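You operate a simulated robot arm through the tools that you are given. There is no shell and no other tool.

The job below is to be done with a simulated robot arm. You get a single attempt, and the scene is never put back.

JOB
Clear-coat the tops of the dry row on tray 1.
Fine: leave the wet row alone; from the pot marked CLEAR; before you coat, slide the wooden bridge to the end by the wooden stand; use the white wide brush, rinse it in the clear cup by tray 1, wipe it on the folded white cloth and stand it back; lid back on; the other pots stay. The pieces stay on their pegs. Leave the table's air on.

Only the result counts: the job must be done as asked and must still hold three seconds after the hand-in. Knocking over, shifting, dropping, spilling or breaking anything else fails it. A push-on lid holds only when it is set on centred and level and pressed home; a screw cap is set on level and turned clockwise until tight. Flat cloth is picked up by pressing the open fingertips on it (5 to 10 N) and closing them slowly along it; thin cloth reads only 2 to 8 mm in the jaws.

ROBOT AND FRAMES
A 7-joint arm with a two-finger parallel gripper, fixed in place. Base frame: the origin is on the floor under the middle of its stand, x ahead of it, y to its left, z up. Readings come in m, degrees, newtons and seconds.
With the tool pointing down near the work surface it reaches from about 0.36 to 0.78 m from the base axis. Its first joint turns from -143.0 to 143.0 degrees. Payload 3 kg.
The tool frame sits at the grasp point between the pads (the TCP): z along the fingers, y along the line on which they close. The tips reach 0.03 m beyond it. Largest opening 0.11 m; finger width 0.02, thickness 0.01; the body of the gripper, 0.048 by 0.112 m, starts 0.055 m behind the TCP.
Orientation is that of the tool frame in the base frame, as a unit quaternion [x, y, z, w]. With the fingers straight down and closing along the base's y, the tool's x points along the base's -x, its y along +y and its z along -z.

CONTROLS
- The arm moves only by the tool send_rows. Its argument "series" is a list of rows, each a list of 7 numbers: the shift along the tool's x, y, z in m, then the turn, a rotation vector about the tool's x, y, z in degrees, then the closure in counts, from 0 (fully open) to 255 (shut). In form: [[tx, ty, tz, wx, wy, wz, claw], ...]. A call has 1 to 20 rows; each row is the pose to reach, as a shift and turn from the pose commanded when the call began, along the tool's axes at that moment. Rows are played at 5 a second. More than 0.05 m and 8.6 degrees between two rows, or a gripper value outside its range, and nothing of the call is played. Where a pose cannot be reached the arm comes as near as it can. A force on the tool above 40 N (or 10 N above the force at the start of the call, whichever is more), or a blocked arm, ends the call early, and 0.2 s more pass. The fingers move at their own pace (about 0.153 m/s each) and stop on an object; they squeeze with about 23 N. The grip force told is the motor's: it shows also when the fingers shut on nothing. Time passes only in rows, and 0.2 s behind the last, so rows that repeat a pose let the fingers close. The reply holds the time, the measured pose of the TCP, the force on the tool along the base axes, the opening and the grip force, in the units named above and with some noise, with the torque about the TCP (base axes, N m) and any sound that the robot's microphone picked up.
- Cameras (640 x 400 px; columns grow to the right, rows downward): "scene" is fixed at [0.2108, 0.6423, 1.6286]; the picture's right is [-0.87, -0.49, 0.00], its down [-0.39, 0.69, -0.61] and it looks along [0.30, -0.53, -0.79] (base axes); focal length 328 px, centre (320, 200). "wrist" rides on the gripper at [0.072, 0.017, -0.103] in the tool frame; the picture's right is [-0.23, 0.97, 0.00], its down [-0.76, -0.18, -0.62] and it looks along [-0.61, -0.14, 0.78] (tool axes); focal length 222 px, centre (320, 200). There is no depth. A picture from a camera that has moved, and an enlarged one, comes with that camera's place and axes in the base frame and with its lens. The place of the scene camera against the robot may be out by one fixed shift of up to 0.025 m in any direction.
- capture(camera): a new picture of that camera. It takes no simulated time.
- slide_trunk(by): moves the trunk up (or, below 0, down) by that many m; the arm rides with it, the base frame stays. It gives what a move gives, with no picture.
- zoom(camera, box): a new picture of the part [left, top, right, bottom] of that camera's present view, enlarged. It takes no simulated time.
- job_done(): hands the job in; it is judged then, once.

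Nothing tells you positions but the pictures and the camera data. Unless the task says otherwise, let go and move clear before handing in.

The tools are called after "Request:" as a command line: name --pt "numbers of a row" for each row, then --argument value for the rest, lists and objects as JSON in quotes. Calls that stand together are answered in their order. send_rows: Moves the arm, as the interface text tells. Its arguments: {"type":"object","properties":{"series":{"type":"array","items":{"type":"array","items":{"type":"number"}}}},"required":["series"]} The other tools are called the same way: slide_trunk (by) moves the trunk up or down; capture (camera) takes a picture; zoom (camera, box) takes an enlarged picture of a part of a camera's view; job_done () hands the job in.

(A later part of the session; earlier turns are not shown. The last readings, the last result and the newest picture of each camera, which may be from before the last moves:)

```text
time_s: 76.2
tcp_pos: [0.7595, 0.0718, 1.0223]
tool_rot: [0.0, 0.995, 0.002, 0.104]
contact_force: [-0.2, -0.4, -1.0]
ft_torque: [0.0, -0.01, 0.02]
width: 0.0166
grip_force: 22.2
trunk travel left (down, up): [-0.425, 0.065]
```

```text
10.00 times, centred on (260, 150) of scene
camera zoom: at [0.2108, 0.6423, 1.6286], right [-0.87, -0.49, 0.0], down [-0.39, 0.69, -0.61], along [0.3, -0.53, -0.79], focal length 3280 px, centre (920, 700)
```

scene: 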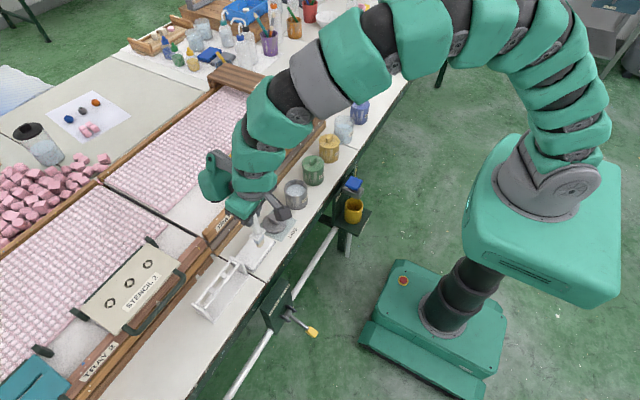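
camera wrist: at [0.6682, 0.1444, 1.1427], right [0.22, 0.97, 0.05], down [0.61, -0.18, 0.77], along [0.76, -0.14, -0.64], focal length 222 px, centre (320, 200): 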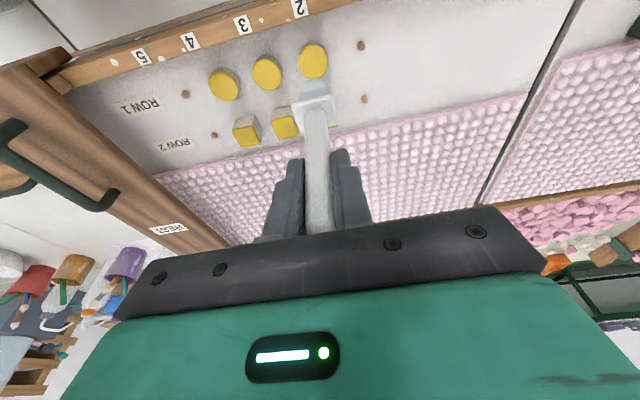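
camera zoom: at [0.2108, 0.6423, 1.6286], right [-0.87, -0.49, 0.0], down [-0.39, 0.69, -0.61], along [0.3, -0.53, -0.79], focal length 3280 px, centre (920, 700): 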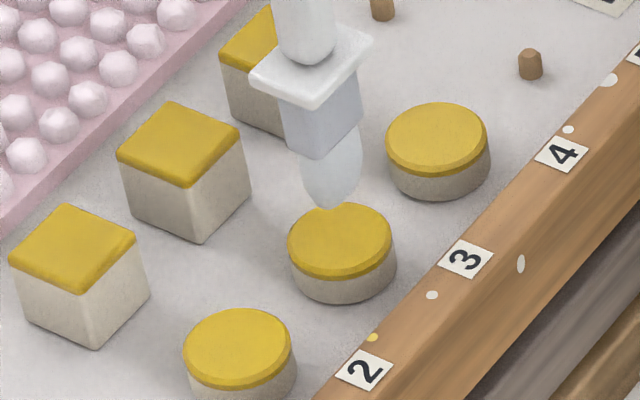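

The second top also changed to the glossy look. Now the third round.

Request:
send_rows --pt "0.0005 -0.02 0 0 0 0 255" --pt "0.001 -0.04 0 0 0 0 255" --pt "0.0013 -0.0537 0 0 0 0 255" --pt "0.0013 -0.0537 0 0 0 0 255"

Request:
zoom --camera "wrist" --box '[260, 40, 380, 160]'

Request:
zoom --camera "scene" --box '[240, 120, 290, 160]'

```text
time_s: 77.2
tcp_pos: [0.7568, 0.0189, 1.0231]
tool_rot: [0.001, 0.995, 0.0, 0.104]
contact_force: [-0.4, 0.7, -0.5]
ft_torque: [-0.01, 0.04, 0.02]
width: 0.0165
grip_force: 23.0
trunk travel left (down, up): [-0.425, 0.065]
```

```text
3.33 times, centred on (320, 100) of wrist
camera zoom: at [0.6654, 0.0356, 1.1085], right [0.22, 0.97, 0.05], down [0.62, -0.18, 0.77], along [0.76, -0.14, -0.64], focal length 740 px, centre (320, 533)
```

zoom: 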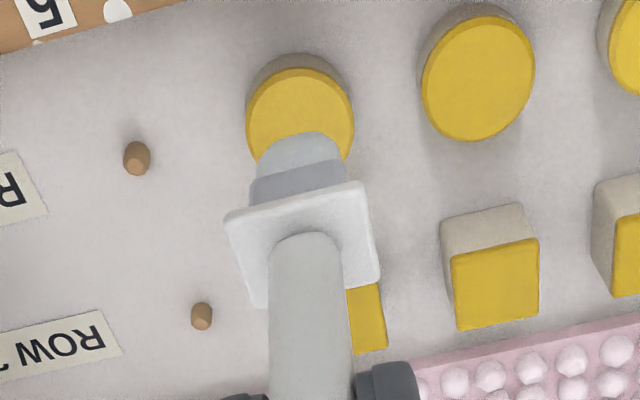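

```text
10.00 times, centred on (265, 140) of scene
camera zoom: at [0.2108, 0.6423, 1.6286], right [-0.87, -0.49, 0.0], down [-0.39, 0.69, -0.61], along [0.3, -0.53, -0.79], focal length 3280 px, centre (870, 800)
```

zoom: 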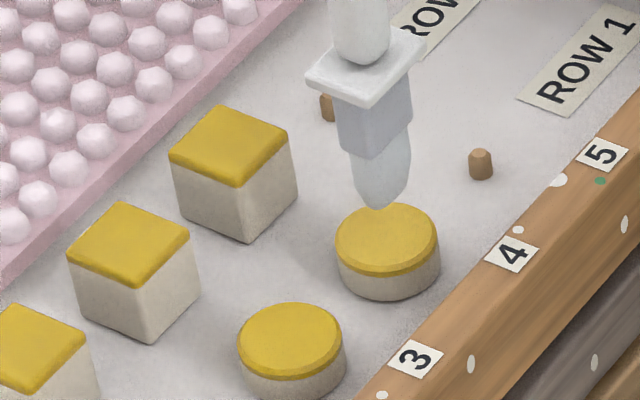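

Request:
send_rows --pt "-0.0004 -0.001 0.0123 0 0 0 255" --pt "0.0012 -0.001 0.0199 0 0 0 255" --pt "-0.0047 -0.001 0.0212 0 0 0 255" --pt "-0.0096 -0.001 0.0222 0 0 0 255" --pt "-0.0047 0.004 0.0212 0 0 0 255" --pt "0.0071 0.004 0.0186 0 0 0 255" --pt "0.012 0.003 0.0176 0 0 0 255" --pt "0.012 -0.005 0.0176 0 0 0 255" --pt "0.0071 -0.006 0.0186 0 0 0 255" --pt "-0.0047 -0.006 0.0212 0 0 0 255" --pt "-0.0086 -0.006 0.022 0 0 0 255" --pt "-0.0047 -0.01 0.0212 0 0 0 255" --pt "0.0012 -0.011 0.0199 0 0 0 255" --pt "0.0071 -0.01 0.0186 0 0 0 255" --pt "0.0041 0.003 0.0193 0 0 0 255" --pt "0.0071 0.008 0.0186 0 0 0 255" --pt "0.0012 0.009 0.0199 0 0 0 255" --pt "-0.0047 0.008 0.0212 0 0 0 255" --pt "0.0012 -0.001 0.0199 0 0 0 255" --pt "0 0 0 0 0 0 255"

Request:
send_rows --pt "-0.005 0 -0.0235 0 0 0 255" --pt "-0.01 0 -0.047 0 0 0 255" --pt "-0.01 0 -0.047 0 0 0 255"

Request:
capture --camera "wrist"

Request:
zoom --camera "scene" --box '[230, 120, 290, 175]'

Request:
zoom --camera "wrist" --box '[260, 30, 420, 150]'

```text
time_s: 81.4
tcp_pos: [0.7569, 0.0173, 1.0219]
tool_rot: [0.0, 0.995, 0.001, 0.103]
contact_force: [0.1, 0.4, -0.7]
ft_torque: [0.0, 0.04, -0.04]
width: 0.0165
grip_force: 23.0
trunk travel left (down, up): [-0.425, 0.065]
```

```text
time_s: 82.2
tcp_pos: [0.7574, 0.0198, 1.0704]
tool_rot: [-0.001, 0.995, 0.0, 0.104]
contact_force: [0.1, 0.7, -0.4]
ft_torque: [0.02, 0.01, 0.01]
width: 0.0167
grip_force: 23.2
trunk travel left (down, up): [-0.425, 0.065]
```

```text
taken
camera wrist: at [0.6654, 0.0356, 1.1569], right [0.22, 0.97, 0.05], down [0.62, -0.18, 0.77], along [0.76, -0.14, -0.64], focal length 222 px, centre (320, 200)
```

wrist: 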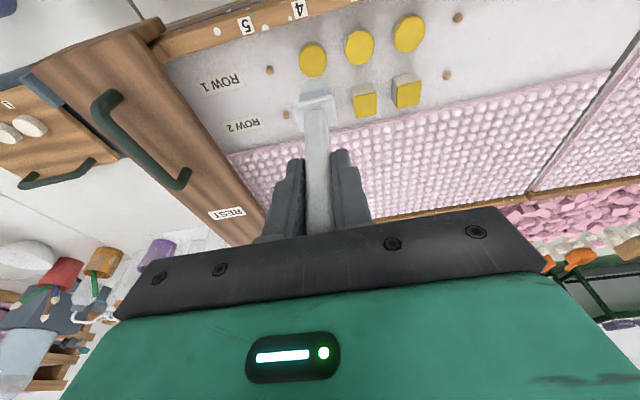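

```text
7.27 times, centred on (260, 148) of scene
camera zoom: at [0.2108, 0.6423, 1.6286], right [-0.87, -0.49, 0.0], down [-0.39, 0.69, -0.61], along [0.3, -0.53, -0.79], focal length 2386 px, centre (756, 582)
```

zoom: 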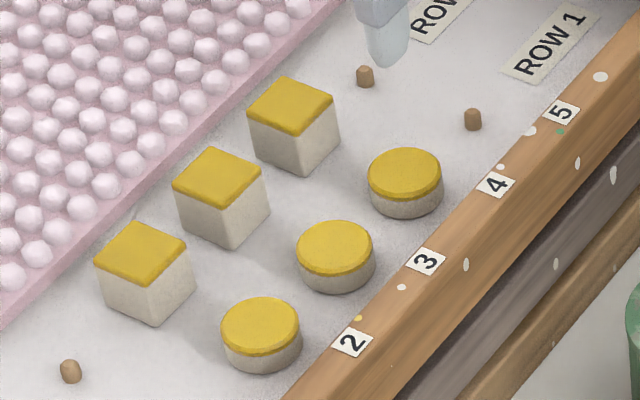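

```text
3.33 times, centred on (340, 90) of wrist
camera zoom: at [0.6654, 0.0356, 1.1569], right [0.22, 0.97, 0.05], down [0.62, -0.18, 0.77], along [0.76, -0.14, -0.64], focal length 740 px, centre (253, 567)
```

zoom: 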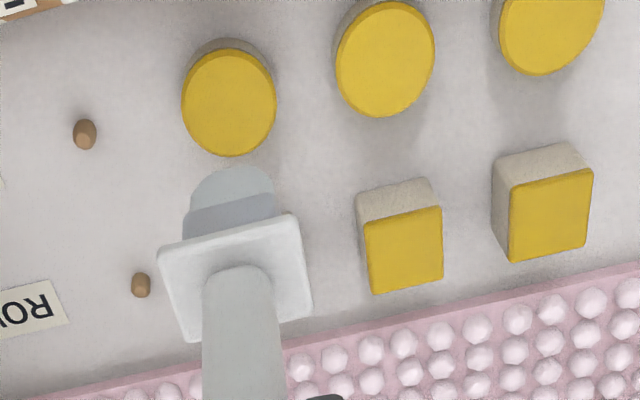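

All three round tops now have the wet glossy look like the square row, which I never touched. Next: rinse. I carry the brush back over the pots' line and to the clear RINSE cup beside tray 1.

Request:
send_rows --pt "0.0391 0 -0.0084 0 0 0 255" --pt "0.0782 0 -0.0167 0 0 0 255" --pt "0.1174 0 -0.0251 0 0 0 255" --pt "0.1535 -0.01 -0.0328 0 0 0 255" --pt "0.1535 -0.055 -0.0328 0 0 0 255" --pt "0.1535 -0.1 -0.0328 0 0 0 255" --pt "0.1535 -0.145 -0.0328 0 0 0 255" --pt "0.1535 -0.19 -0.0328 0 0 0 255" --pt "0.1535 -0.23 -0.0328 0 0 0 255" --pt "0.1535 -0.235 -0.0328 0 0 0 255"

Request:
capture --camera "wrist"

Request:
zoom --camera "wrist" --box '[250, 20, 390, 140]'

Request:
zoom --camera "scene" --box '[300, 80, 400, 160]'

```text
time_s: 84.4
tcp_pos: [0.5993, -0.2169, 1.0725]
tool_rot: [0.0, 0.994, 0.002, 0.105]
contact_force: [0.4, 0.7, -0.3]
ft_torque: [-0.02, 0.03, 0.0]
width: 0.0165
grip_force: 23.1
trunk travel left (down, up): [-0.425, 0.065]
```

```text
taken
camera wrist: at [0.5081, -0.2008, 1.1565], right [0.22, 0.97, 0.05], down [0.62, -0.18, 0.77], along [0.76, -0.14, -0.64], focal length 222 px, centre (320, 200)
```

wrist: 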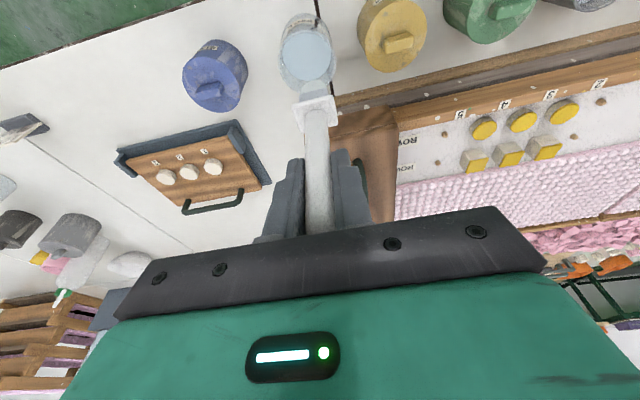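

```text
3.33 times, centred on (320, 80) of wrist
camera zoom: at [0.5081, -0.2008, 1.1565], right [0.22, 0.97, 0.05], down [0.62, -0.18, 0.77], along [0.76, -0.14, -0.64], focal length 740 px, centre (320, 600)
```

zoom: 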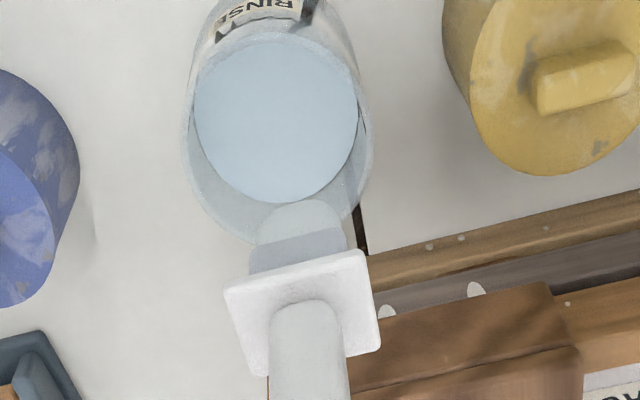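

```text
5.00 times, centred on (350, 120) of scene
camera zoom: at [0.2108, 0.6423, 1.6286], right [-0.87, -0.49, 0.0], down [-0.39, 0.69, -0.61], along [0.3, -0.53, -0.79], focal length 1640 px, centre (170, 600)
```

zoom: 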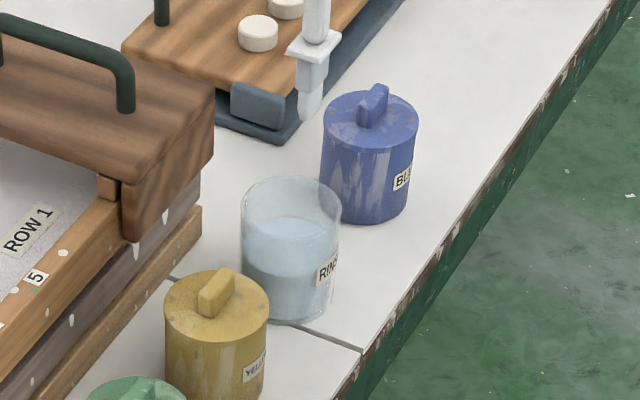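

The RINSE cup centre is about (0.615, −0.2275), rim z≈0.83. I align and lower toward the water.

Request:
send_rows --pt "-0.0154 -0.0116 0.0033 0 0 0 255" --pt "-0.007 -0.0116 0.0424 0 0 0 255" --pt "0.0013 -0.0116 0.0815 0 0 0 255" --pt "0.0055 -0.0116 0.1011 0 0 0 255" --pt "0.0055 -0.0116 0.1011 0 0 0 255"

Request:
zoom --camera "wrist" --box '[250, 20, 390, 140]'

Request:
zoom --camera "scene" --box '[310, 90, 370, 150]'

```text
time_s: 85.6
tcp_pos: [0.6162, -0.2265, 0.9713]
tool_rot: [0.0, 0.994, 0.001, 0.105]
contact_force: [0.0, 0.1, -0.1]
ft_torque: [0.03, -0.02, -0.01]
width: 0.0169
grip_force: 23.2
trunk travel left (down, up): [-0.425, 0.065]
```

```text
3.33 times, centred on (320, 80) of wrist
camera zoom: at [0.5247, -0.2109, 1.0572], right [0.22, 0.97, 0.05], down [0.62, -0.18, 0.77], along [0.76, -0.14, -0.64], focal length 740 px, centre (320, 600)
```

zoom: 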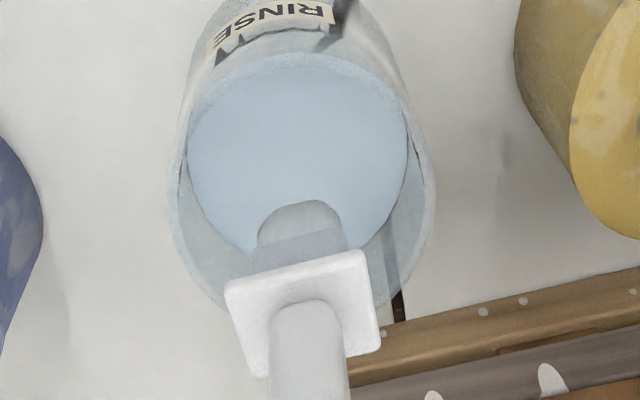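

```text
6.67 times, centred on (340, 120) of scene
camera zoom: at [0.2108, 0.6423, 1.6286], right [-0.87, -0.49, 0.0], down [-0.39, 0.69, -0.61], along [0.3, -0.53, -0.79], focal length 2187 px, centre (187, 733)
```

zoom: 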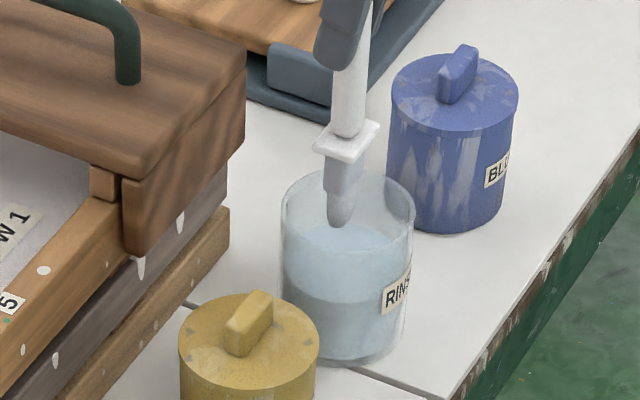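

Request:
send_rows --pt "0.0042 -0.001 0.0196 0 0 0 255" --pt "0.0084 -0.001 0.0391 0 0 0 255" --pt "0.0104 -0.001 0.0489 0 0 0 255" --pt "0.0104 -0.001 0.0489 0 0 0 255"

Request:
zoom --camera "wrist" --box '[250, 20, 390, 140]'

Request:
zoom --camera "scene" --box '[310, 90, 370, 150]'

```text
time_s: 86.6
tcp_pos: [0.6171, -0.2287, 0.9204]
tool_rot: [0.0, 0.995, 0.001, 0.104]
contact_force: [0.4, -0.8, -0.6]
ft_torque: [0.01, -0.02, 0.02]
width: 0.0165
grip_force: 22.9
trunk travel left (down, up): [-0.425, 0.065]
```

```text
3.33 times, centred on (320, 80) of wrist
camera zoom: at [0.5247, -0.212, 1.0065], right [0.22, 0.97, 0.05], down [0.62, -0.18, 0.77], along [0.76, -0.14, -0.64], focal length 740 px, centre (320, 600)
```

zoom: 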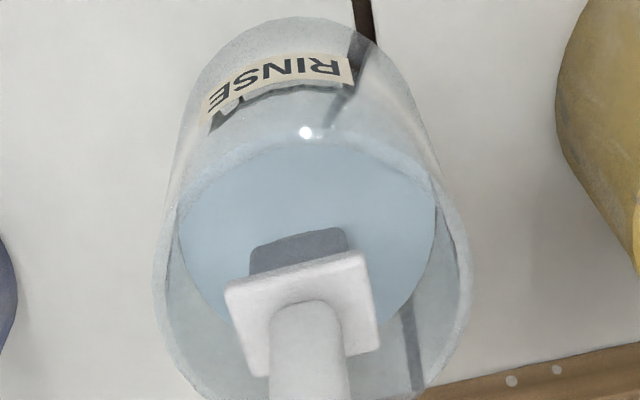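

```text
6.67 times, centred on (340, 120) of scene
camera zoom: at [0.2108, 0.6423, 1.6286], right [-0.87, -0.49, 0.0], down [-0.39, 0.69, -0.61], along [0.3, -0.53, -0.79], focal length 2187 px, centre (187, 733)
```

zoom: 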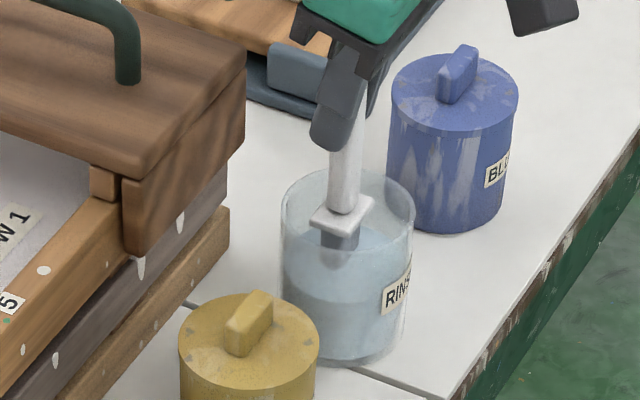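

The bristles are under water. I swirl gently without touching the glass.

Request:
send_rows --pt "-0.0059 0.002 0.0013 0 0 0 255" --pt "-0.0041 0.007 0.0009 0 0 0 255" --pt "0 0.009 0 0 0 0 255" --pt "0.0041 0.007 -0.0009 0 0 0 255" --pt "0.0059 0.002 -0.0013 0 0 0 255" --pt "0.0041 -0.003 -0.0009 0 0 0 255" --pt "0 -0.005 0 0 0 0 255" --pt "-0.0041 -0.003 0.0009 0 0 0 255" --pt "-0.0059 0.002 0.0013 0 0 0 255" --pt "-0.0041 0.007 0.0009 0 0 0 255" --pt "0 0.009 0 0 0 0 255" --pt "0.0041 0.007 -0.0009 0 0 0 255" --pt "0.0059 0.002 -0.0013 0 0 0 255" --pt "0.0041 -0.003 -0.0009 0 0 0 255" --pt "0 -0.005 0 0 0 0 255" --pt "-0.0041 -0.003 0.0009 0 0 0 255" --pt "-0.0059 0.002 0.0013 0 0 0 255" --pt "0.0041 0.007 -0.0009 0 0 0 255" --pt "0 0.002 0 0 0 0 255" --pt "0 0.002 0 0 0 0 255"

Request:
zoom --camera "scene" --box '[310, 90, 370, 150]'

```text
time_s: 90.8
tcp_pos: [0.6167, -0.2258, 0.9196]
tool_rot: [0.0, 0.995, 0.001, 0.105]
contact_force: [-0.2, 0.5, -0.2]
ft_torque: [-0.01, -0.02, -0.01]
width: 0.0166
grip_force: 22.8
trunk travel left (down, up): [-0.425, 0.065]
```

```text
6.67 times, centred on (340, 120) of scene
camera zoom: at [0.2108, 0.6423, 1.6286], right [-0.87, -0.49, 0.0], down [-0.39, 0.69, -0.61], along [0.3, -0.53, -0.79], focal length 2187 px, centre (187, 733)
```

zoom: 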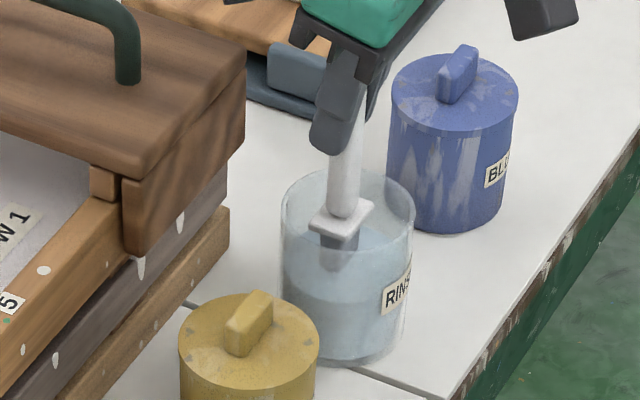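

Request:
send_rows --pt "-0.0021 0 -0.0098 0 0 0 255" --pt "-0.0042 0 -0.0196 0 0 0 255" --pt "-0.0063 0 -0.0293 0 0 0 255" --pt "-0.0084 0 -0.0391 0 0 0 255" --pt "-0.0094 0 -0.044 0 0 0 255" --pt "-0.0094 0 -0.044 0 0 0 255" --pt "-0.0094 0 -0.044 0 0 0 255" --pt "-0.0094 0 -0.044 0 0 0 255" --pt "-0.0094 0 -0.044 0 0 0 255" --pt "-0.0094 0 -0.044 0 0 0 255"

Request:
zoom --camera "wrist" --box '[250, 20, 390, 140]'

Request:
zoom --camera "scene" --box '[310, 90, 370, 150]'

```text
time_s: 93.0
tcp_pos: [0.6152, -0.2258, 0.9642]
tool_rot: [0.0, 0.995, 0.001, 0.104]
contact_force: [0.7, -0.1, -0.3]
ft_torque: [0.01, -0.02, 0.0]
width: 0.0167
grip_force: 23.6
trunk travel left (down, up): [-0.425, 0.065]
```

```text
3.33 times, centred on (320, 80) of wrist
camera zoom: at [0.5241, -0.2101, 1.0511], right [0.22, 0.97, 0.05], down [0.62, -0.18, 0.77], along [0.76, -0.14, -0.64], focal length 740 px, centre (320, 600)
```

zoom: 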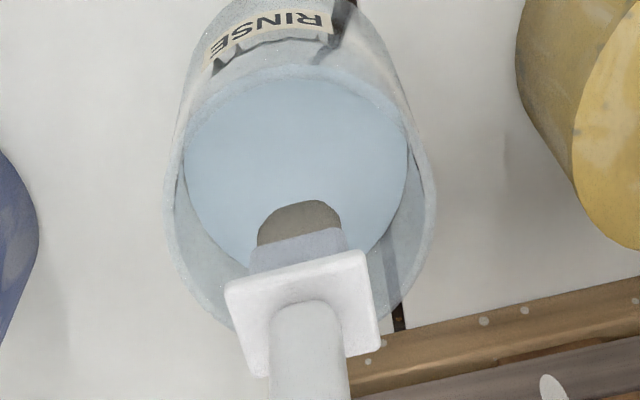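

```text
6.67 times, centred on (340, 120) of scene
camera zoom: at [0.2108, 0.6423, 1.6286], right [-0.87, -0.49, 0.0], down [-0.39, 0.69, -0.61], along [0.3, -0.53, -0.79], focal length 2187 px, centre (187, 733)
```

zoom: 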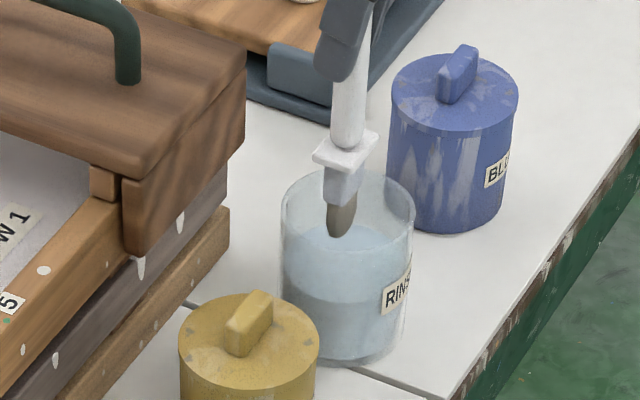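

The bristles are clean (brown = wet, no coating left). I let it drain over the cup, then carry it to the folded white cloth (centre ≈ (0.612, 0.338)).

Request:
send_rows --pt "0 0 0 0 0 0 255" --pt "0 0 0 0 0 0 255" --pt "0 0 0 0 0 0 255" --pt "-0.0084 0 -0.0391 0 0 0 255" --pt "-0.0167 0 -0.0782 0 0 0 255" --pt "-0.0209 0.02 -0.0978 0 0 0 255" --pt "-0.0209 0.06 -0.0978 0 0 0 255" --pt "-0.0209 0.105 -0.0978 0 0 0 255" --pt "-0.0209 0.15 -0.0978 0 0 0 255" --pt "-0.0209 0.195 -0.0978 0 0 0 255" --pt "-0.0209 0.24 -0.0978 0 0 0 255" --pt "-0.0209 0.285 -0.0978 0 0 0 255" --pt "-0.0209 0.33 -0.0978 0 0 0 255" --pt "-0.0209 0.375 -0.0978 0 0 0 255" --pt "-0.0209 0.42 -0.0978 0 0 0 255" --pt "-0.0209 0.465 -0.0978 0 0 0 255" --pt "-0.0209 0.51 -0.0978 0 0 0 255" --pt "-0.0209 0.55 -0.0978 0 0 0 255" --pt "-0.0209 0.556 -0.0978 0 0 0 255" --pt "-0.0209 0.556 -0.0978 0 0 0 255"

Request:
capture --camera "wrist"

Request:
zoom --camera "scene" --box '[210, 170, 330, 290]'

```text
time_s: 97.2
tcp_pos: [0.6156, 0.3294, 1.0672]
tool_rot: [-0.001, 0.994, 0.0, 0.105]
contact_force: [0.4, 0.5, -0.5]
ft_torque: [0.01, -0.04, 0.0]
width: 0.0163
grip_force: 23.0
trunk travel left (down, up): [-0.425, 0.065]
```

```text
taken
camera wrist: at [0.5241, 0.346, 1.1521], right [0.22, 0.97, 0.05], down [0.62, -0.18, 0.77], along [0.76, -0.14, -0.64], focal length 222 px, centre (320, 200)
```

wrist: 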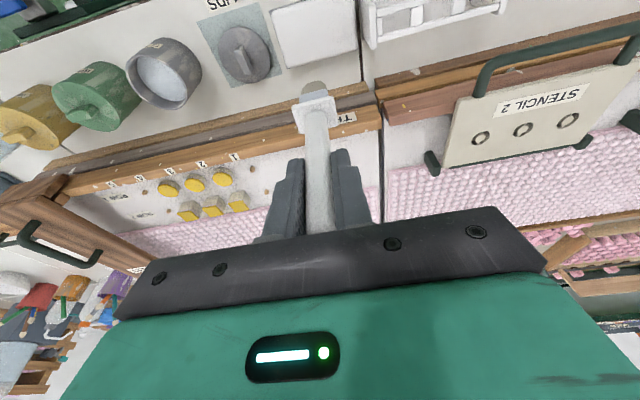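

```text
3.33 times, centred on (270, 230) of scene
camera zoom: at [0.2108, 0.6423, 1.6286], right [-0.87, -0.49, 0.0], down [-0.39, 0.69, -0.61], along [0.3, -0.53, -0.79], focal length 1094 px, centre (487, 100)
```

zoom: 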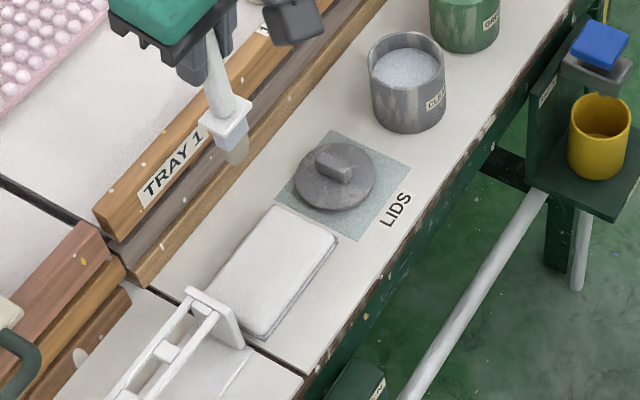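

Request:
send_rows --pt "0.0168 0.003 0.0373 0 0 0 255" --pt "0.0251 0.006 0.0764 0 0 0 255" --pt "0.0334 0.006 0.1155 0 0 0 255" --pt "0.0355 0.006 0.1253 0 0 0 255" --pt "0.0355 0.006 0.1253 0 0 0 255"

Request:
zoom --camera "wrist" --box '[250, 20, 390, 140]'

Request:
zoom --camera "scene" --box '[220, 210, 300, 280]'

```text
time_s: 98.4
tcp_pos: [0.606, 0.3353, 0.9364]
tool_rot: [-0.001, 0.995, 0.001, 0.105]
contact_force: [-0.2, 0.1, 0.0]
ft_torque: [0.01, 0.01, -0.01]
width: 0.0164
grip_force: 22.9
trunk travel left (down, up): [-0.425, 0.065]
```

```text
3.33 times, centred on (320, 80) of wrist
camera zoom: at [0.5152, 0.3518, 1.0222], right [0.22, 0.97, 0.05], down [0.62, -0.18, 0.77], along [0.76, -0.14, -0.64], focal length 740 px, centre (320, 600)
```

zoom: 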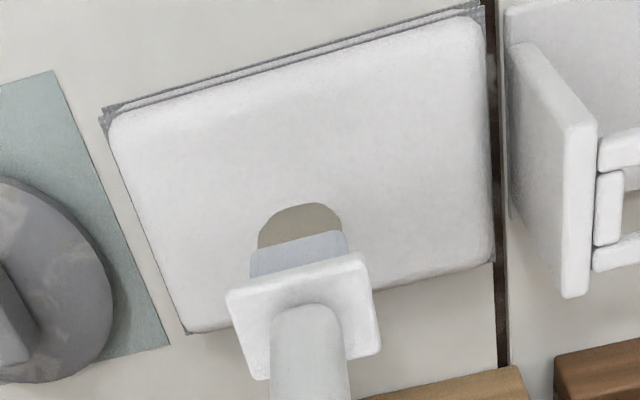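

```text
5.71 times, centred on (260, 245) of scene
camera zoom: at [0.2108, 0.6423, 1.6286], right [-0.87, -0.49, 0.0], down [-0.39, 0.69, -0.61], along [0.3, -0.53, -0.79], focal length 1875 px, centre (663, -57)
```

zoom: 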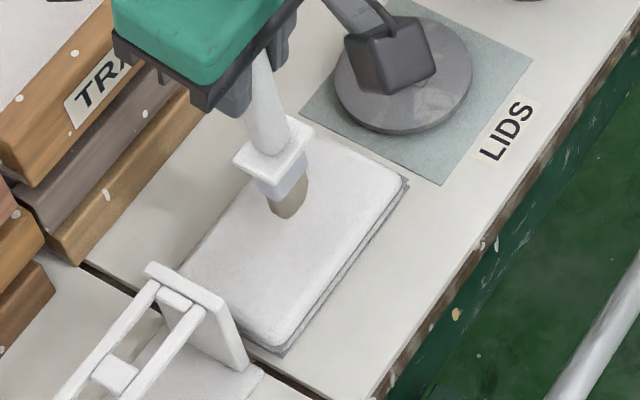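

Request:
send_rows --pt "0.0021 0 0.0098 0 0 0 255" --pt "0.0042 0 0.0196 0 0 0 255" --pt "0.0046 0 0.0215 0 0 0 255" --pt "0.0046 0 0.0215 0 0 0 255"

Request:
zoom --camera "scene" --box '[220, 210, 300, 280]'

```text
time_s: 99.4
tcp_pos: [0.6091, 0.3361, 0.9159]
tool_rot: [0.0, 0.994, 0.002, 0.107]
contact_force: [1.0, 1.6, 18.2]
ft_torque: [0.19, -0.2, 0.01]
width: 0.0168
grip_force: 23.5
trunk travel left (down, up): [-0.425, 0.065]
```

```text
5.71 times, centred on (260, 245) of scene
camera zoom: at [0.2108, 0.6423, 1.6286], right [-0.87, -0.49, 0.0], down [-0.39, 0.69, -0.61], along [0.3, -0.53, -0.79], focal length 1875 px, centre (663, -57)
```

zoom: 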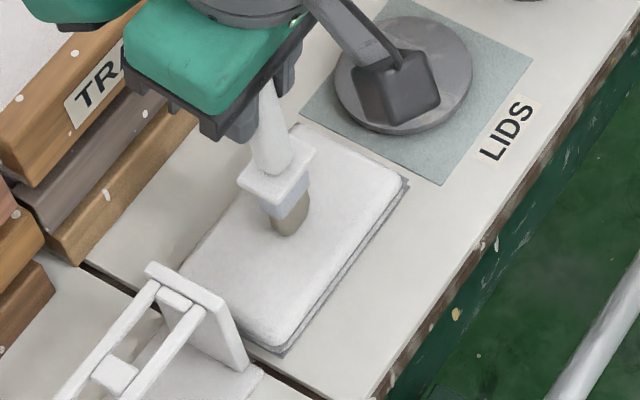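

Contact with the cloth; I ease to a light touch and wipe back and forth.

Request:
send_rows --pt "-0.0004 0 -0.0018 0 0 0 255" --pt "-0.0102 0 0.0003 0 0 0 255" --pt "-0.0004 0 -0.0018 0 0 0 255" --pt "0.0094 0 -0.0039 0 0 0 255" --pt "-0.0004 0.004 -0.0018 0 0 0 255" --pt "-0.0102 0.008 0.0003 0 0 0 255" --pt "0.0094 0.008 -0.0039 0 0 0 255" --pt "-0.0004 0.012 -0.0018 0 0 0 255" --pt "-0.0004 0 -0.0018 0 0 0 255" --pt "-0.0004 -0.012 -0.0018 0 0 0 255" --pt "-0.0004 0 -0.0018 0 0 0 255" --pt "-0.0004 0.012 -0.0018 0 0 0 255" --pt "-0.0004 0 -0.0018 0 0 0 255" --pt "-0.0102 -0.008 0.0003 0 0 0 255" --pt "0.0094 -0.008 -0.0039 0 0 0 255" --pt "-0.0004 0 -0.0018 0 0 0 255" --pt "-0.0046 0 -0.0215 0 0 0 255" --pt "-0.0109 0 -0.0508 0 0 0 255" --pt "-0.0109 0 -0.0508 0 0 0 255"

Request:
zoom --camera "wrist" --box '[250, 20, 390, 140]'

Request:
zoom --camera "scene" --box '[220, 210, 300, 280]'

```text
time_s: 103.4
tcp_pos: [0.6086, 0.335, 0.9657]
tool_rot: [0.0, 0.994, 0.001, 0.105]
contact_force: [0.5, 0.5, -0.4]
ft_torque: [-0.01, -0.03, -0.01]
width: 0.0166
grip_force: 22.8
trunk travel left (down, up): [-0.425, 0.065]
```

```text
3.33 times, centred on (320, 80) of wrist
camera zoom: at [0.5158, 0.3518, 1.0519], right [0.22, 0.97, 0.05], down [0.62, -0.18, 0.77], along [0.76, -0.14, -0.64], focal length 740 px, centre (320, 600)
```

zoom: 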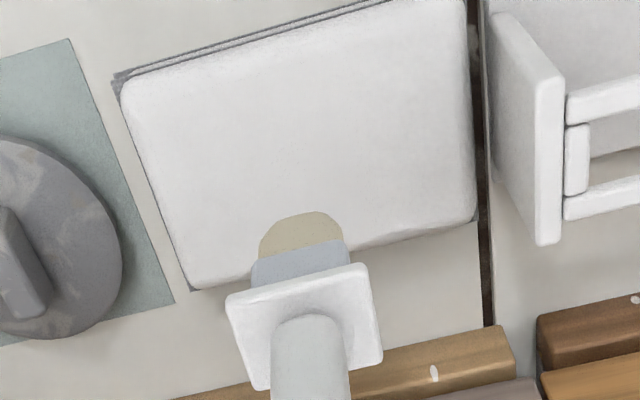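

```text
5.71 times, centred on (260, 245) of scene
camera zoom: at [0.2108, 0.6423, 1.6286], right [-0.87, -0.49, 0.0], down [-0.39, 0.69, -0.61], along [0.3, -0.53, -0.79], focal length 1875 px, centre (663, -57)
```

zoom: 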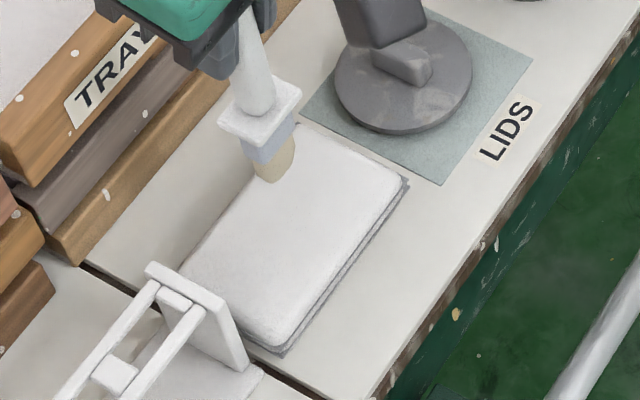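

The bristles are dry tan again and the cloth did not move. Before putting the brush away I check the coating with close zooms.

Request:
zoom --camera "scene" --box '[245, 125, 280, 150]'

Request:
zoom --camera "scene" --box '[235, 140, 270, 175]'

```text
16.00 times, centred on (262, 138) of scene
camera zoom: at [0.2108, 0.6423, 1.6286], right [-0.87, -0.49, 0.0], down [-0.39, 0.69, -0.61], along [0.3, -0.53, -0.79], focal length 5249 px, centre (1240, 1200)
```

zoom: 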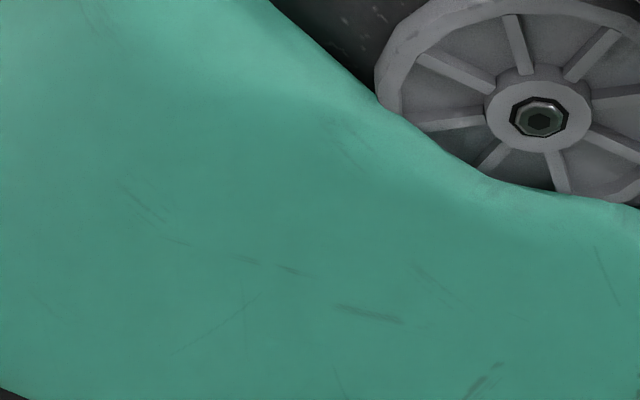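

```text
11.43 times, centred on (252, 158) of scene
camera zoom: at [0.2108, 0.6423, 1.6286], right [-0.87, -0.49, 0.0], down [-0.39, 0.69, -0.61], along [0.3, -0.53, -0.79], focal length 3749 px, centre (1091, 686)
```

zoom: 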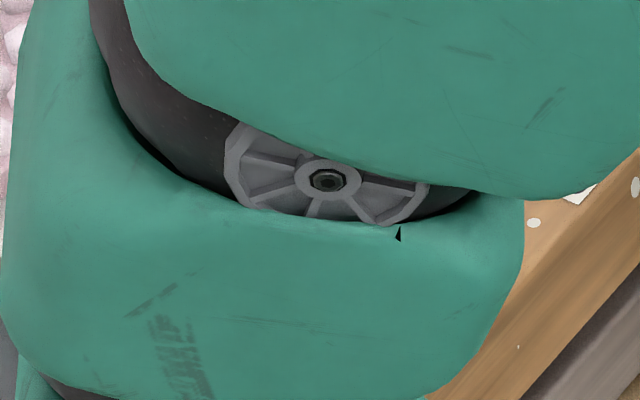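

The arm blocks that view. I'll move the wrist camera to the same lighting geometry that gave the highlight on a wet square earlier, and look at the rounds (brush still in hand).

Request:
send_rows --pt "0.0035 -0.01 -0.035 0 0 0 255" --pt "0.007 -0.04 -0.07 0 0 0 255" --pt "0.011 -0.085 -0.0796 0.8 0 3.7 255" --pt "0.015 -0.13 -0.0796 2.1 0 9.8 255" --pt "0.019 -0.175 -0.0796 3.2 0 15 255" --pt "0.022 -0.22 -0.0796 4.2 0 19.6 255" --pt "0.025 -0.265 -0.0796 5.3 0 24.8 255" --pt "0.028 -0.306 -0.0796 6.26 0 29.3 255" --pt "0.028 -0.306 -0.0796 6.26 0 29.3 255"

Request:
capture --camera "wrist"

Request:
zoom --camera "wrist" --box '[370, 100, 530, 210]'

Request:
zoom --camera "scene" --box '[230, 120, 290, 175]'

```text
time_s: 105.4
tcp_pos: [0.5633, 0.0298, 1.0387]
tool_rot: [0.258, 0.96, -0.026, 0.103]
contact_force: [-0.8, 1.3, 0.0]
ft_torque: [0.02, -0.01, 0.03]
width: 0.0164
grip_force: 23.4
trunk travel left (down, up): [-0.425, 0.065]
```

```text
taken
camera wrist: at [0.4928, 0.0898, 1.1244], right [0.68, 0.73, 0.05], down [0.44, -0.46, 0.77], along [0.58, -0.5, -0.64], focal length 222 px, centre (320, 200)
```

wrist: 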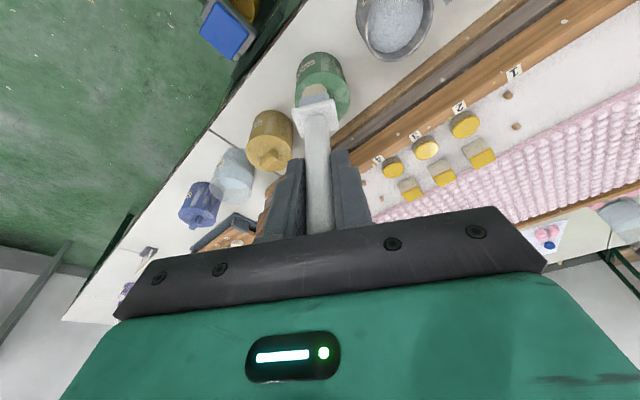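

```text
3.64 times, centred on (450, 155) of wrist
camera zoom: at [0.4928, 0.0898, 1.1244], right [0.68, 0.73, 0.05], down [0.44, -0.46, 0.77], along [0.58, -0.5, -0.64], focal length 808 px, centre (-153, 364)
```

zoom: 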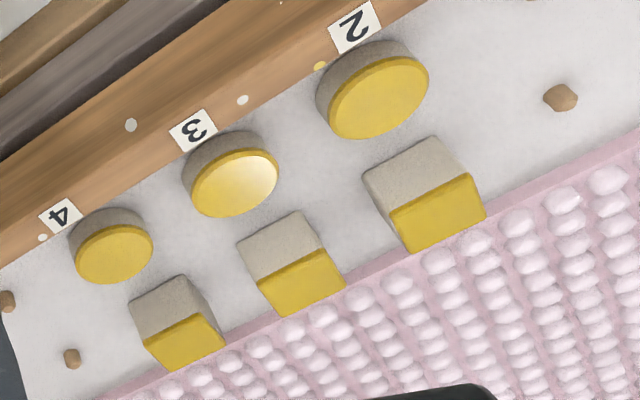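

```text
7.27 times, centred on (260, 148) of scene
camera zoom: at [0.2108, 0.6423, 1.6286], right [-0.87, -0.49, 0.0], down [-0.39, 0.69, -0.61], along [0.3, -0.53, -0.79], focal length 2386 px, centre (756, 582)
```

zoom: 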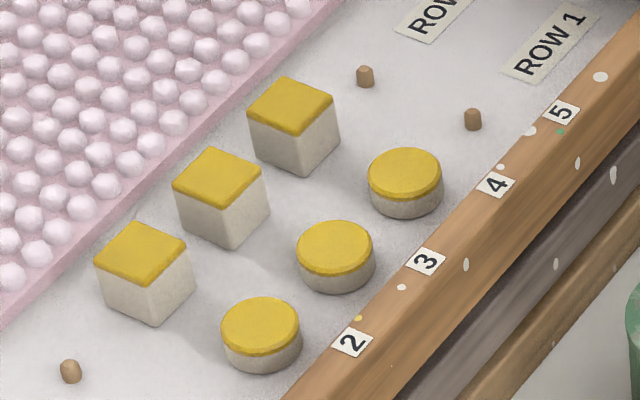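

A highlight shows on the middle round: it is coated. I shift the camera to check the other two rounds.

Request:
send_rows --pt "-0.0135 -0.0238 0.0029 0 0 0 255" --pt "-0.0245 -0.0433 0.0052 0 0 0 255" --pt "-0.0245 -0.0433 0.0052 0 0 0 255"

Request:
zoom --camera "wrist" --box '[370, 100, 530, 210]'

Request:
send_rows --pt "0.02 0.036 -0.0043 0 0 0 255" --pt "0.04 0.071 -0.0086 0 0 0 255" --pt "0.0514 0.0909 -0.011 0 0 0 255" --pt "0.0514 0.0909 -0.011 0 0 0 255"

Request:
zoom --camera "wrist" --box '[340, 100, 530, 210]'

```text
time_s: 106.2
tcp_pos: [0.5636, -0.0212, 1.0384]
tool_rot: [0.256, 0.961, -0.026, 0.101]
contact_force: [-0.6, -0.4, -0.9]
ft_torque: [-0.04, 0.02, 0.02]
width: 0.0165
grip_force: 22.8
trunk travel left (down, up): [-0.425, 0.065]
```

```text
3.64 times, centred on (450, 155) of wrist
camera zoom: at [0.4922, 0.0396, 1.1242], right [0.68, 0.73, 0.05], down [0.44, -0.46, 0.77], along [0.58, -0.5, -0.64], focal length 808 px, centre (-153, 364)
```

zoom: 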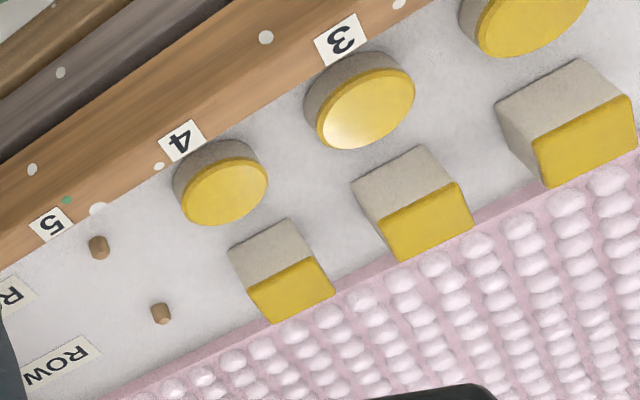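

```text
time_s: 107.2
tcp_pos: [0.5628, 0.0854, 1.0393]
tool_rot: [0.257, 0.961, -0.026, 0.1]
contact_force: [-0.9, 0.5, 0.1]
ft_torque: [0.04, 0.01, 0.02]
width: 0.0165
grip_force: 22.9
trunk travel left (down, up): [-0.425, 0.065]
```

```text
3.37 times, centred on (435, 155) of wrist
camera zoom: at [0.4911, 0.1455, 1.1237], right [0.68, 0.73, 0.05], down [0.44, -0.46, 0.77], along [0.58, -0.5, -0.64], focal length 748 px, centre (-67, 352)
```

zoom: 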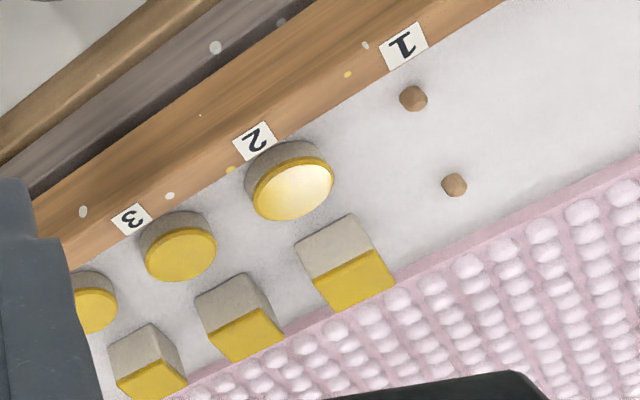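

Rounds 2 and 3 show full highlights. I shift further to check round 4.

Request:
send_rows --pt "-0.02 -0.0355 0.0043 0 0 0 255" --pt "-0.04 -0.071 0.0085 0 0 0 255" --pt "-0.06 -0.1065 0.0128 0 0 0 255" --pt "-0.078 -0.138 0.0166 0 0 0 255" --pt "-0.0807 -0.1429 0.0172 0 0 0 255" --pt "-0.0807 -0.1429 0.0172 0 0 0 255"

Request:
zoom --camera "wrist" --box '[370, 80, 560, 210]'

Request:
send_rows --pt "-0.0122 -0.0217 0.0026 0 0 0 255" --pt "-0.0196 -0.0346 0.0042 0 0 0 255" --pt "-0.0196 -0.0346 0.0042 0 0 0 255"

Request:
zoom --camera "wrist" --box '[370, 80, 560, 210]'

```text
time_s: 108.6
tcp_pos: [0.5642, -0.0804, 1.0379]
tool_rot: [0.257, 0.961, -0.026, 0.102]
contact_force: [0.2, 1.0, -0.2]
ft_torque: [-0.01, 0.0, 0.02]
width: 0.0164
grip_force: 23.1
trunk travel left (down, up): [-0.425, 0.065]
```

```text
3.08 times, centred on (465, 145) of wrist
camera zoom: at [0.4921, -0.0205, 1.1237], right [0.68, 0.73, 0.05], down [0.44, -0.46, 0.77], along [0.58, -0.5, -0.64], focal length 684 px, centre (-126, 369)
```

zoom: 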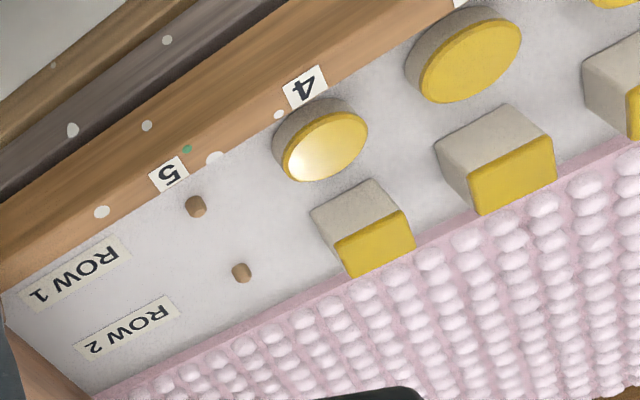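

```text
time_s: 109.4
tcp_pos: [0.564, -0.1212, 1.039]
tool_rot: [0.256, 0.961, -0.026, 0.101]
contact_force: [0.8, -0.1, -0.5]
ft_torque: [0.0, -0.01, -0.01]
width: 0.0166
grip_force: 23.5
trunk travel left (down, up): [-0.425, 0.065]
```

```text
3.08 times, centred on (465, 145) of wrist
camera zoom: at [0.4928, -0.0605, 1.1235], right [0.68, 0.73, 0.05], down [0.44, -0.46, 0.77], along [0.58, -0.5, -0.64], focal length 684 px, centre (-126, 369)
```

zoom: 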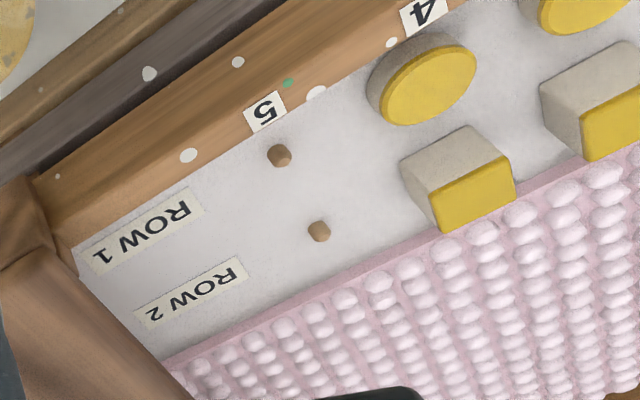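

All three rounds are evenly coated. Now I bring the brush back: yaw back and travel to the stand.

Request:
send_rows --pt "0.0154 0.0346 -0.0238 -1.04 0 -4.9 255" --pt "0.0349 0.0693 -0.028 -2.09 0 -9.8 255" --pt "0.0545 0.1039 -0.0321 -3.13 0 -14.65 255" --pt "0.074 0.1386 -0.0363 -4.17 0 -19.5 255" --pt "0.0936 0.1732 -0.0405 -5.22 0 -24.4 255" --pt "0.1132 0.2078 -0.0447 -6.26 0 -29.3 255" --pt "0.1327 0.2425 -0.0489 -6.26 0 -29.3 255" --pt "0.1523 0.2771 -0.053 -6.26 0 -29.3 255" --pt "0.1718 0.3118 -0.0572 -6.26 0 -29.3 255" --pt "0.1914 0.3464 -0.0614 -6.26 0 -29.3 255" --pt "0.211 0.381 -0.0656 -6.26 0 -29.3 255" --pt "0.2305 0.4157 -0.0698 -6.26 0 -29.3 255" --pt "0.2501 0.4503 -0.0739 -6.26 0 -29.3 255" --pt "0.2501 0.4503 -0.0739 -6.26 0 -29.3 255"

Request:
capture --camera "wrist"

```text
time_s: 112.4
tcp_pos: [0.5622, 0.3999, 1.0568]
tool_rot: [0.0, 0.995, 0.001, 0.104]
contact_force: [0.2, -0.6, -0.5]
ft_torque: [-0.03, 0.0, -0.02]
width: 0.0163
grip_force: 23.0
trunk travel left (down, up): [-0.425, 0.065]
```

```text
taken
camera wrist: at [0.471, 0.4164, 1.1432], right [0.22, 0.97, 0.05], down [0.62, -0.18, 0.77], along [0.76, -0.14, -0.64], focal length 222 px, centre (320, 200)
```

wrist: 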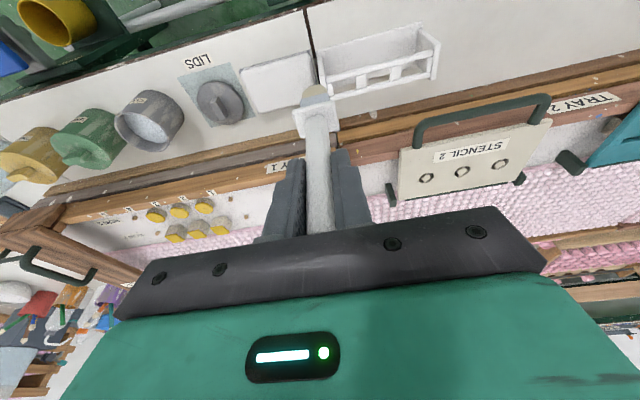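

Request:
send_rows --pt "-0.0107 0.0315 0.0092 0 0 0 255" --pt "-0.0215 0.063 0.0184 0 0 0 255" --pt "-0.0322 0.0945 0.0276 0 0 0 255" --pt "-0.0429 0.126 0.0368 0 0 0 255" --pt "-0.0429 0.126 0.0368 0 0 0 255"

Request:
zoom --camera "wrist" --box '[240, 0, 400, 140]'

Request:
zoom --camera "scene" --box '[160, 220, 280, 330]'

```text
time_s: 113.6
tcp_pos: [0.6121, 0.5264, 1.0314]
tool_rot: [0.0, 0.994, 0.001, 0.105]
contact_force: [0.5, 0.4, -0.7]
ft_torque: [-0.03, 0.0, 0.02]
width: 0.0165
grip_force: 23.0
trunk travel left (down, up): [-0.425, 0.065]
```

```text
2.86 times, centred on (320, 70) of wrist
camera zoom: at [0.5205, 0.5427, 1.1169], right [0.22, 0.97, 0.05], down [0.61, -0.18, 0.77], along [0.76, -0.14, -0.64], focal length 635 px, centre (320, 571)
```

zoom: 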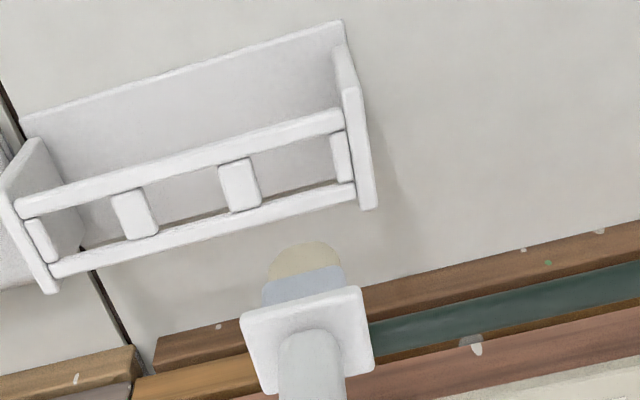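

```text
3.64 times, centred on (220, 275) of scene
camera zoom: at [0.2108, 0.6423, 1.6286], right [-0.87, -0.49, 0.0], down [-0.39, 0.69, -0.61], along [0.3, -0.53, -0.79], focal length 1193 px, centre (684, -73)
```

zoom: 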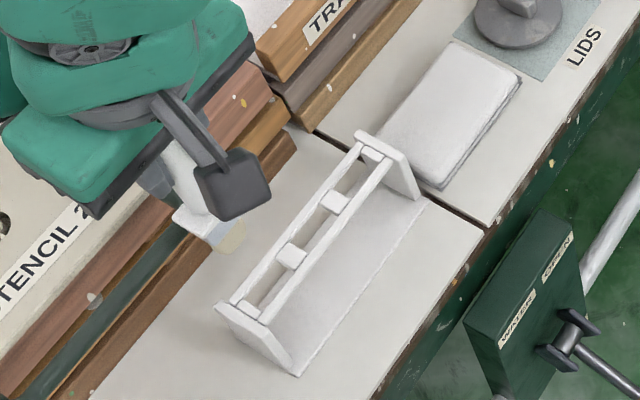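

The slot is right below. I lower the brush along the same line it came out of, watching the force.

Request:
send_rows --pt "0.0042 0 0.0196 0 0 0 255" --pt "0.0084 0 0.0391 0 0 0 255" --pt "0.0125 0 0.0587 0 0 0 255" --pt "0.0146 0 0.0685 0 0 0 255" --pt "0.0146 0 0.0685 0 0 0 255"

Request:
zoom --camera "wrist" --box '[240, 20, 400, 160]'

Request:
zoom --camera "scene" --box '[160, 220, 280, 330]'

```text
time_s: 114.8
tcp_pos: [0.6134, 0.5268, 0.962]
tool_rot: [0.0, 0.995, 0.0, 0.105]
contact_force: [-0.4, 0.1, -0.1]
ft_torque: [-0.01, 0.05, 0.03]
width: 0.0165
grip_force: 23.3
trunk travel left (down, up): [-0.425, 0.065]
```

```text
2.86 times, centred on (320, 90) of wrist
camera zoom: at [0.5207, 0.5423, 1.0474], right [0.22, 0.97, 0.05], down [0.62, -0.18, 0.77], along [0.76, -0.14, -0.64], focal length 635 px, centre (320, 514)
```

zoom: 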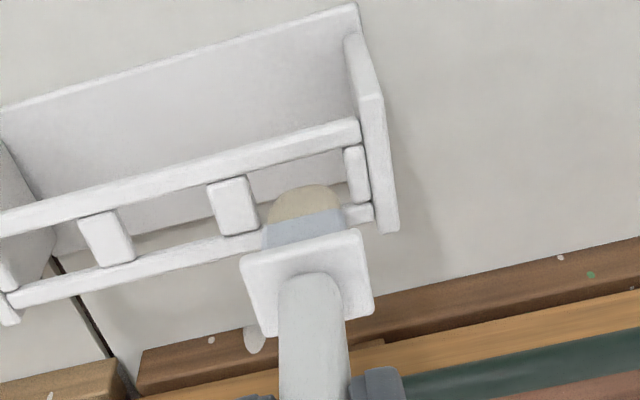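

```text
3.64 times, centred on (220, 275) of scene
camera zoom: at [0.2108, 0.6423, 1.6286], right [-0.87, -0.49, 0.0], down [-0.39, 0.69, -0.61], along [0.3, -0.53, -0.79], focal length 1193 px, centre (684, -73)
```

zoom: 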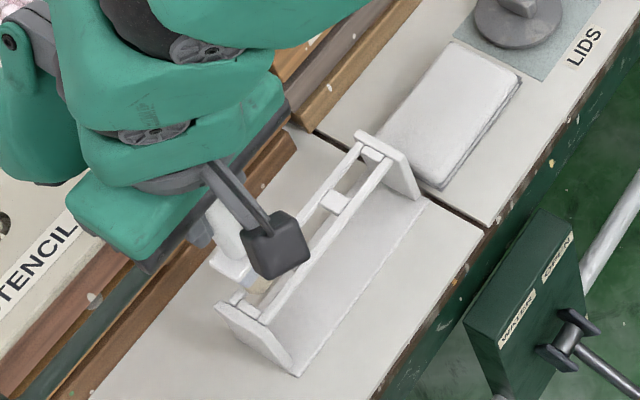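

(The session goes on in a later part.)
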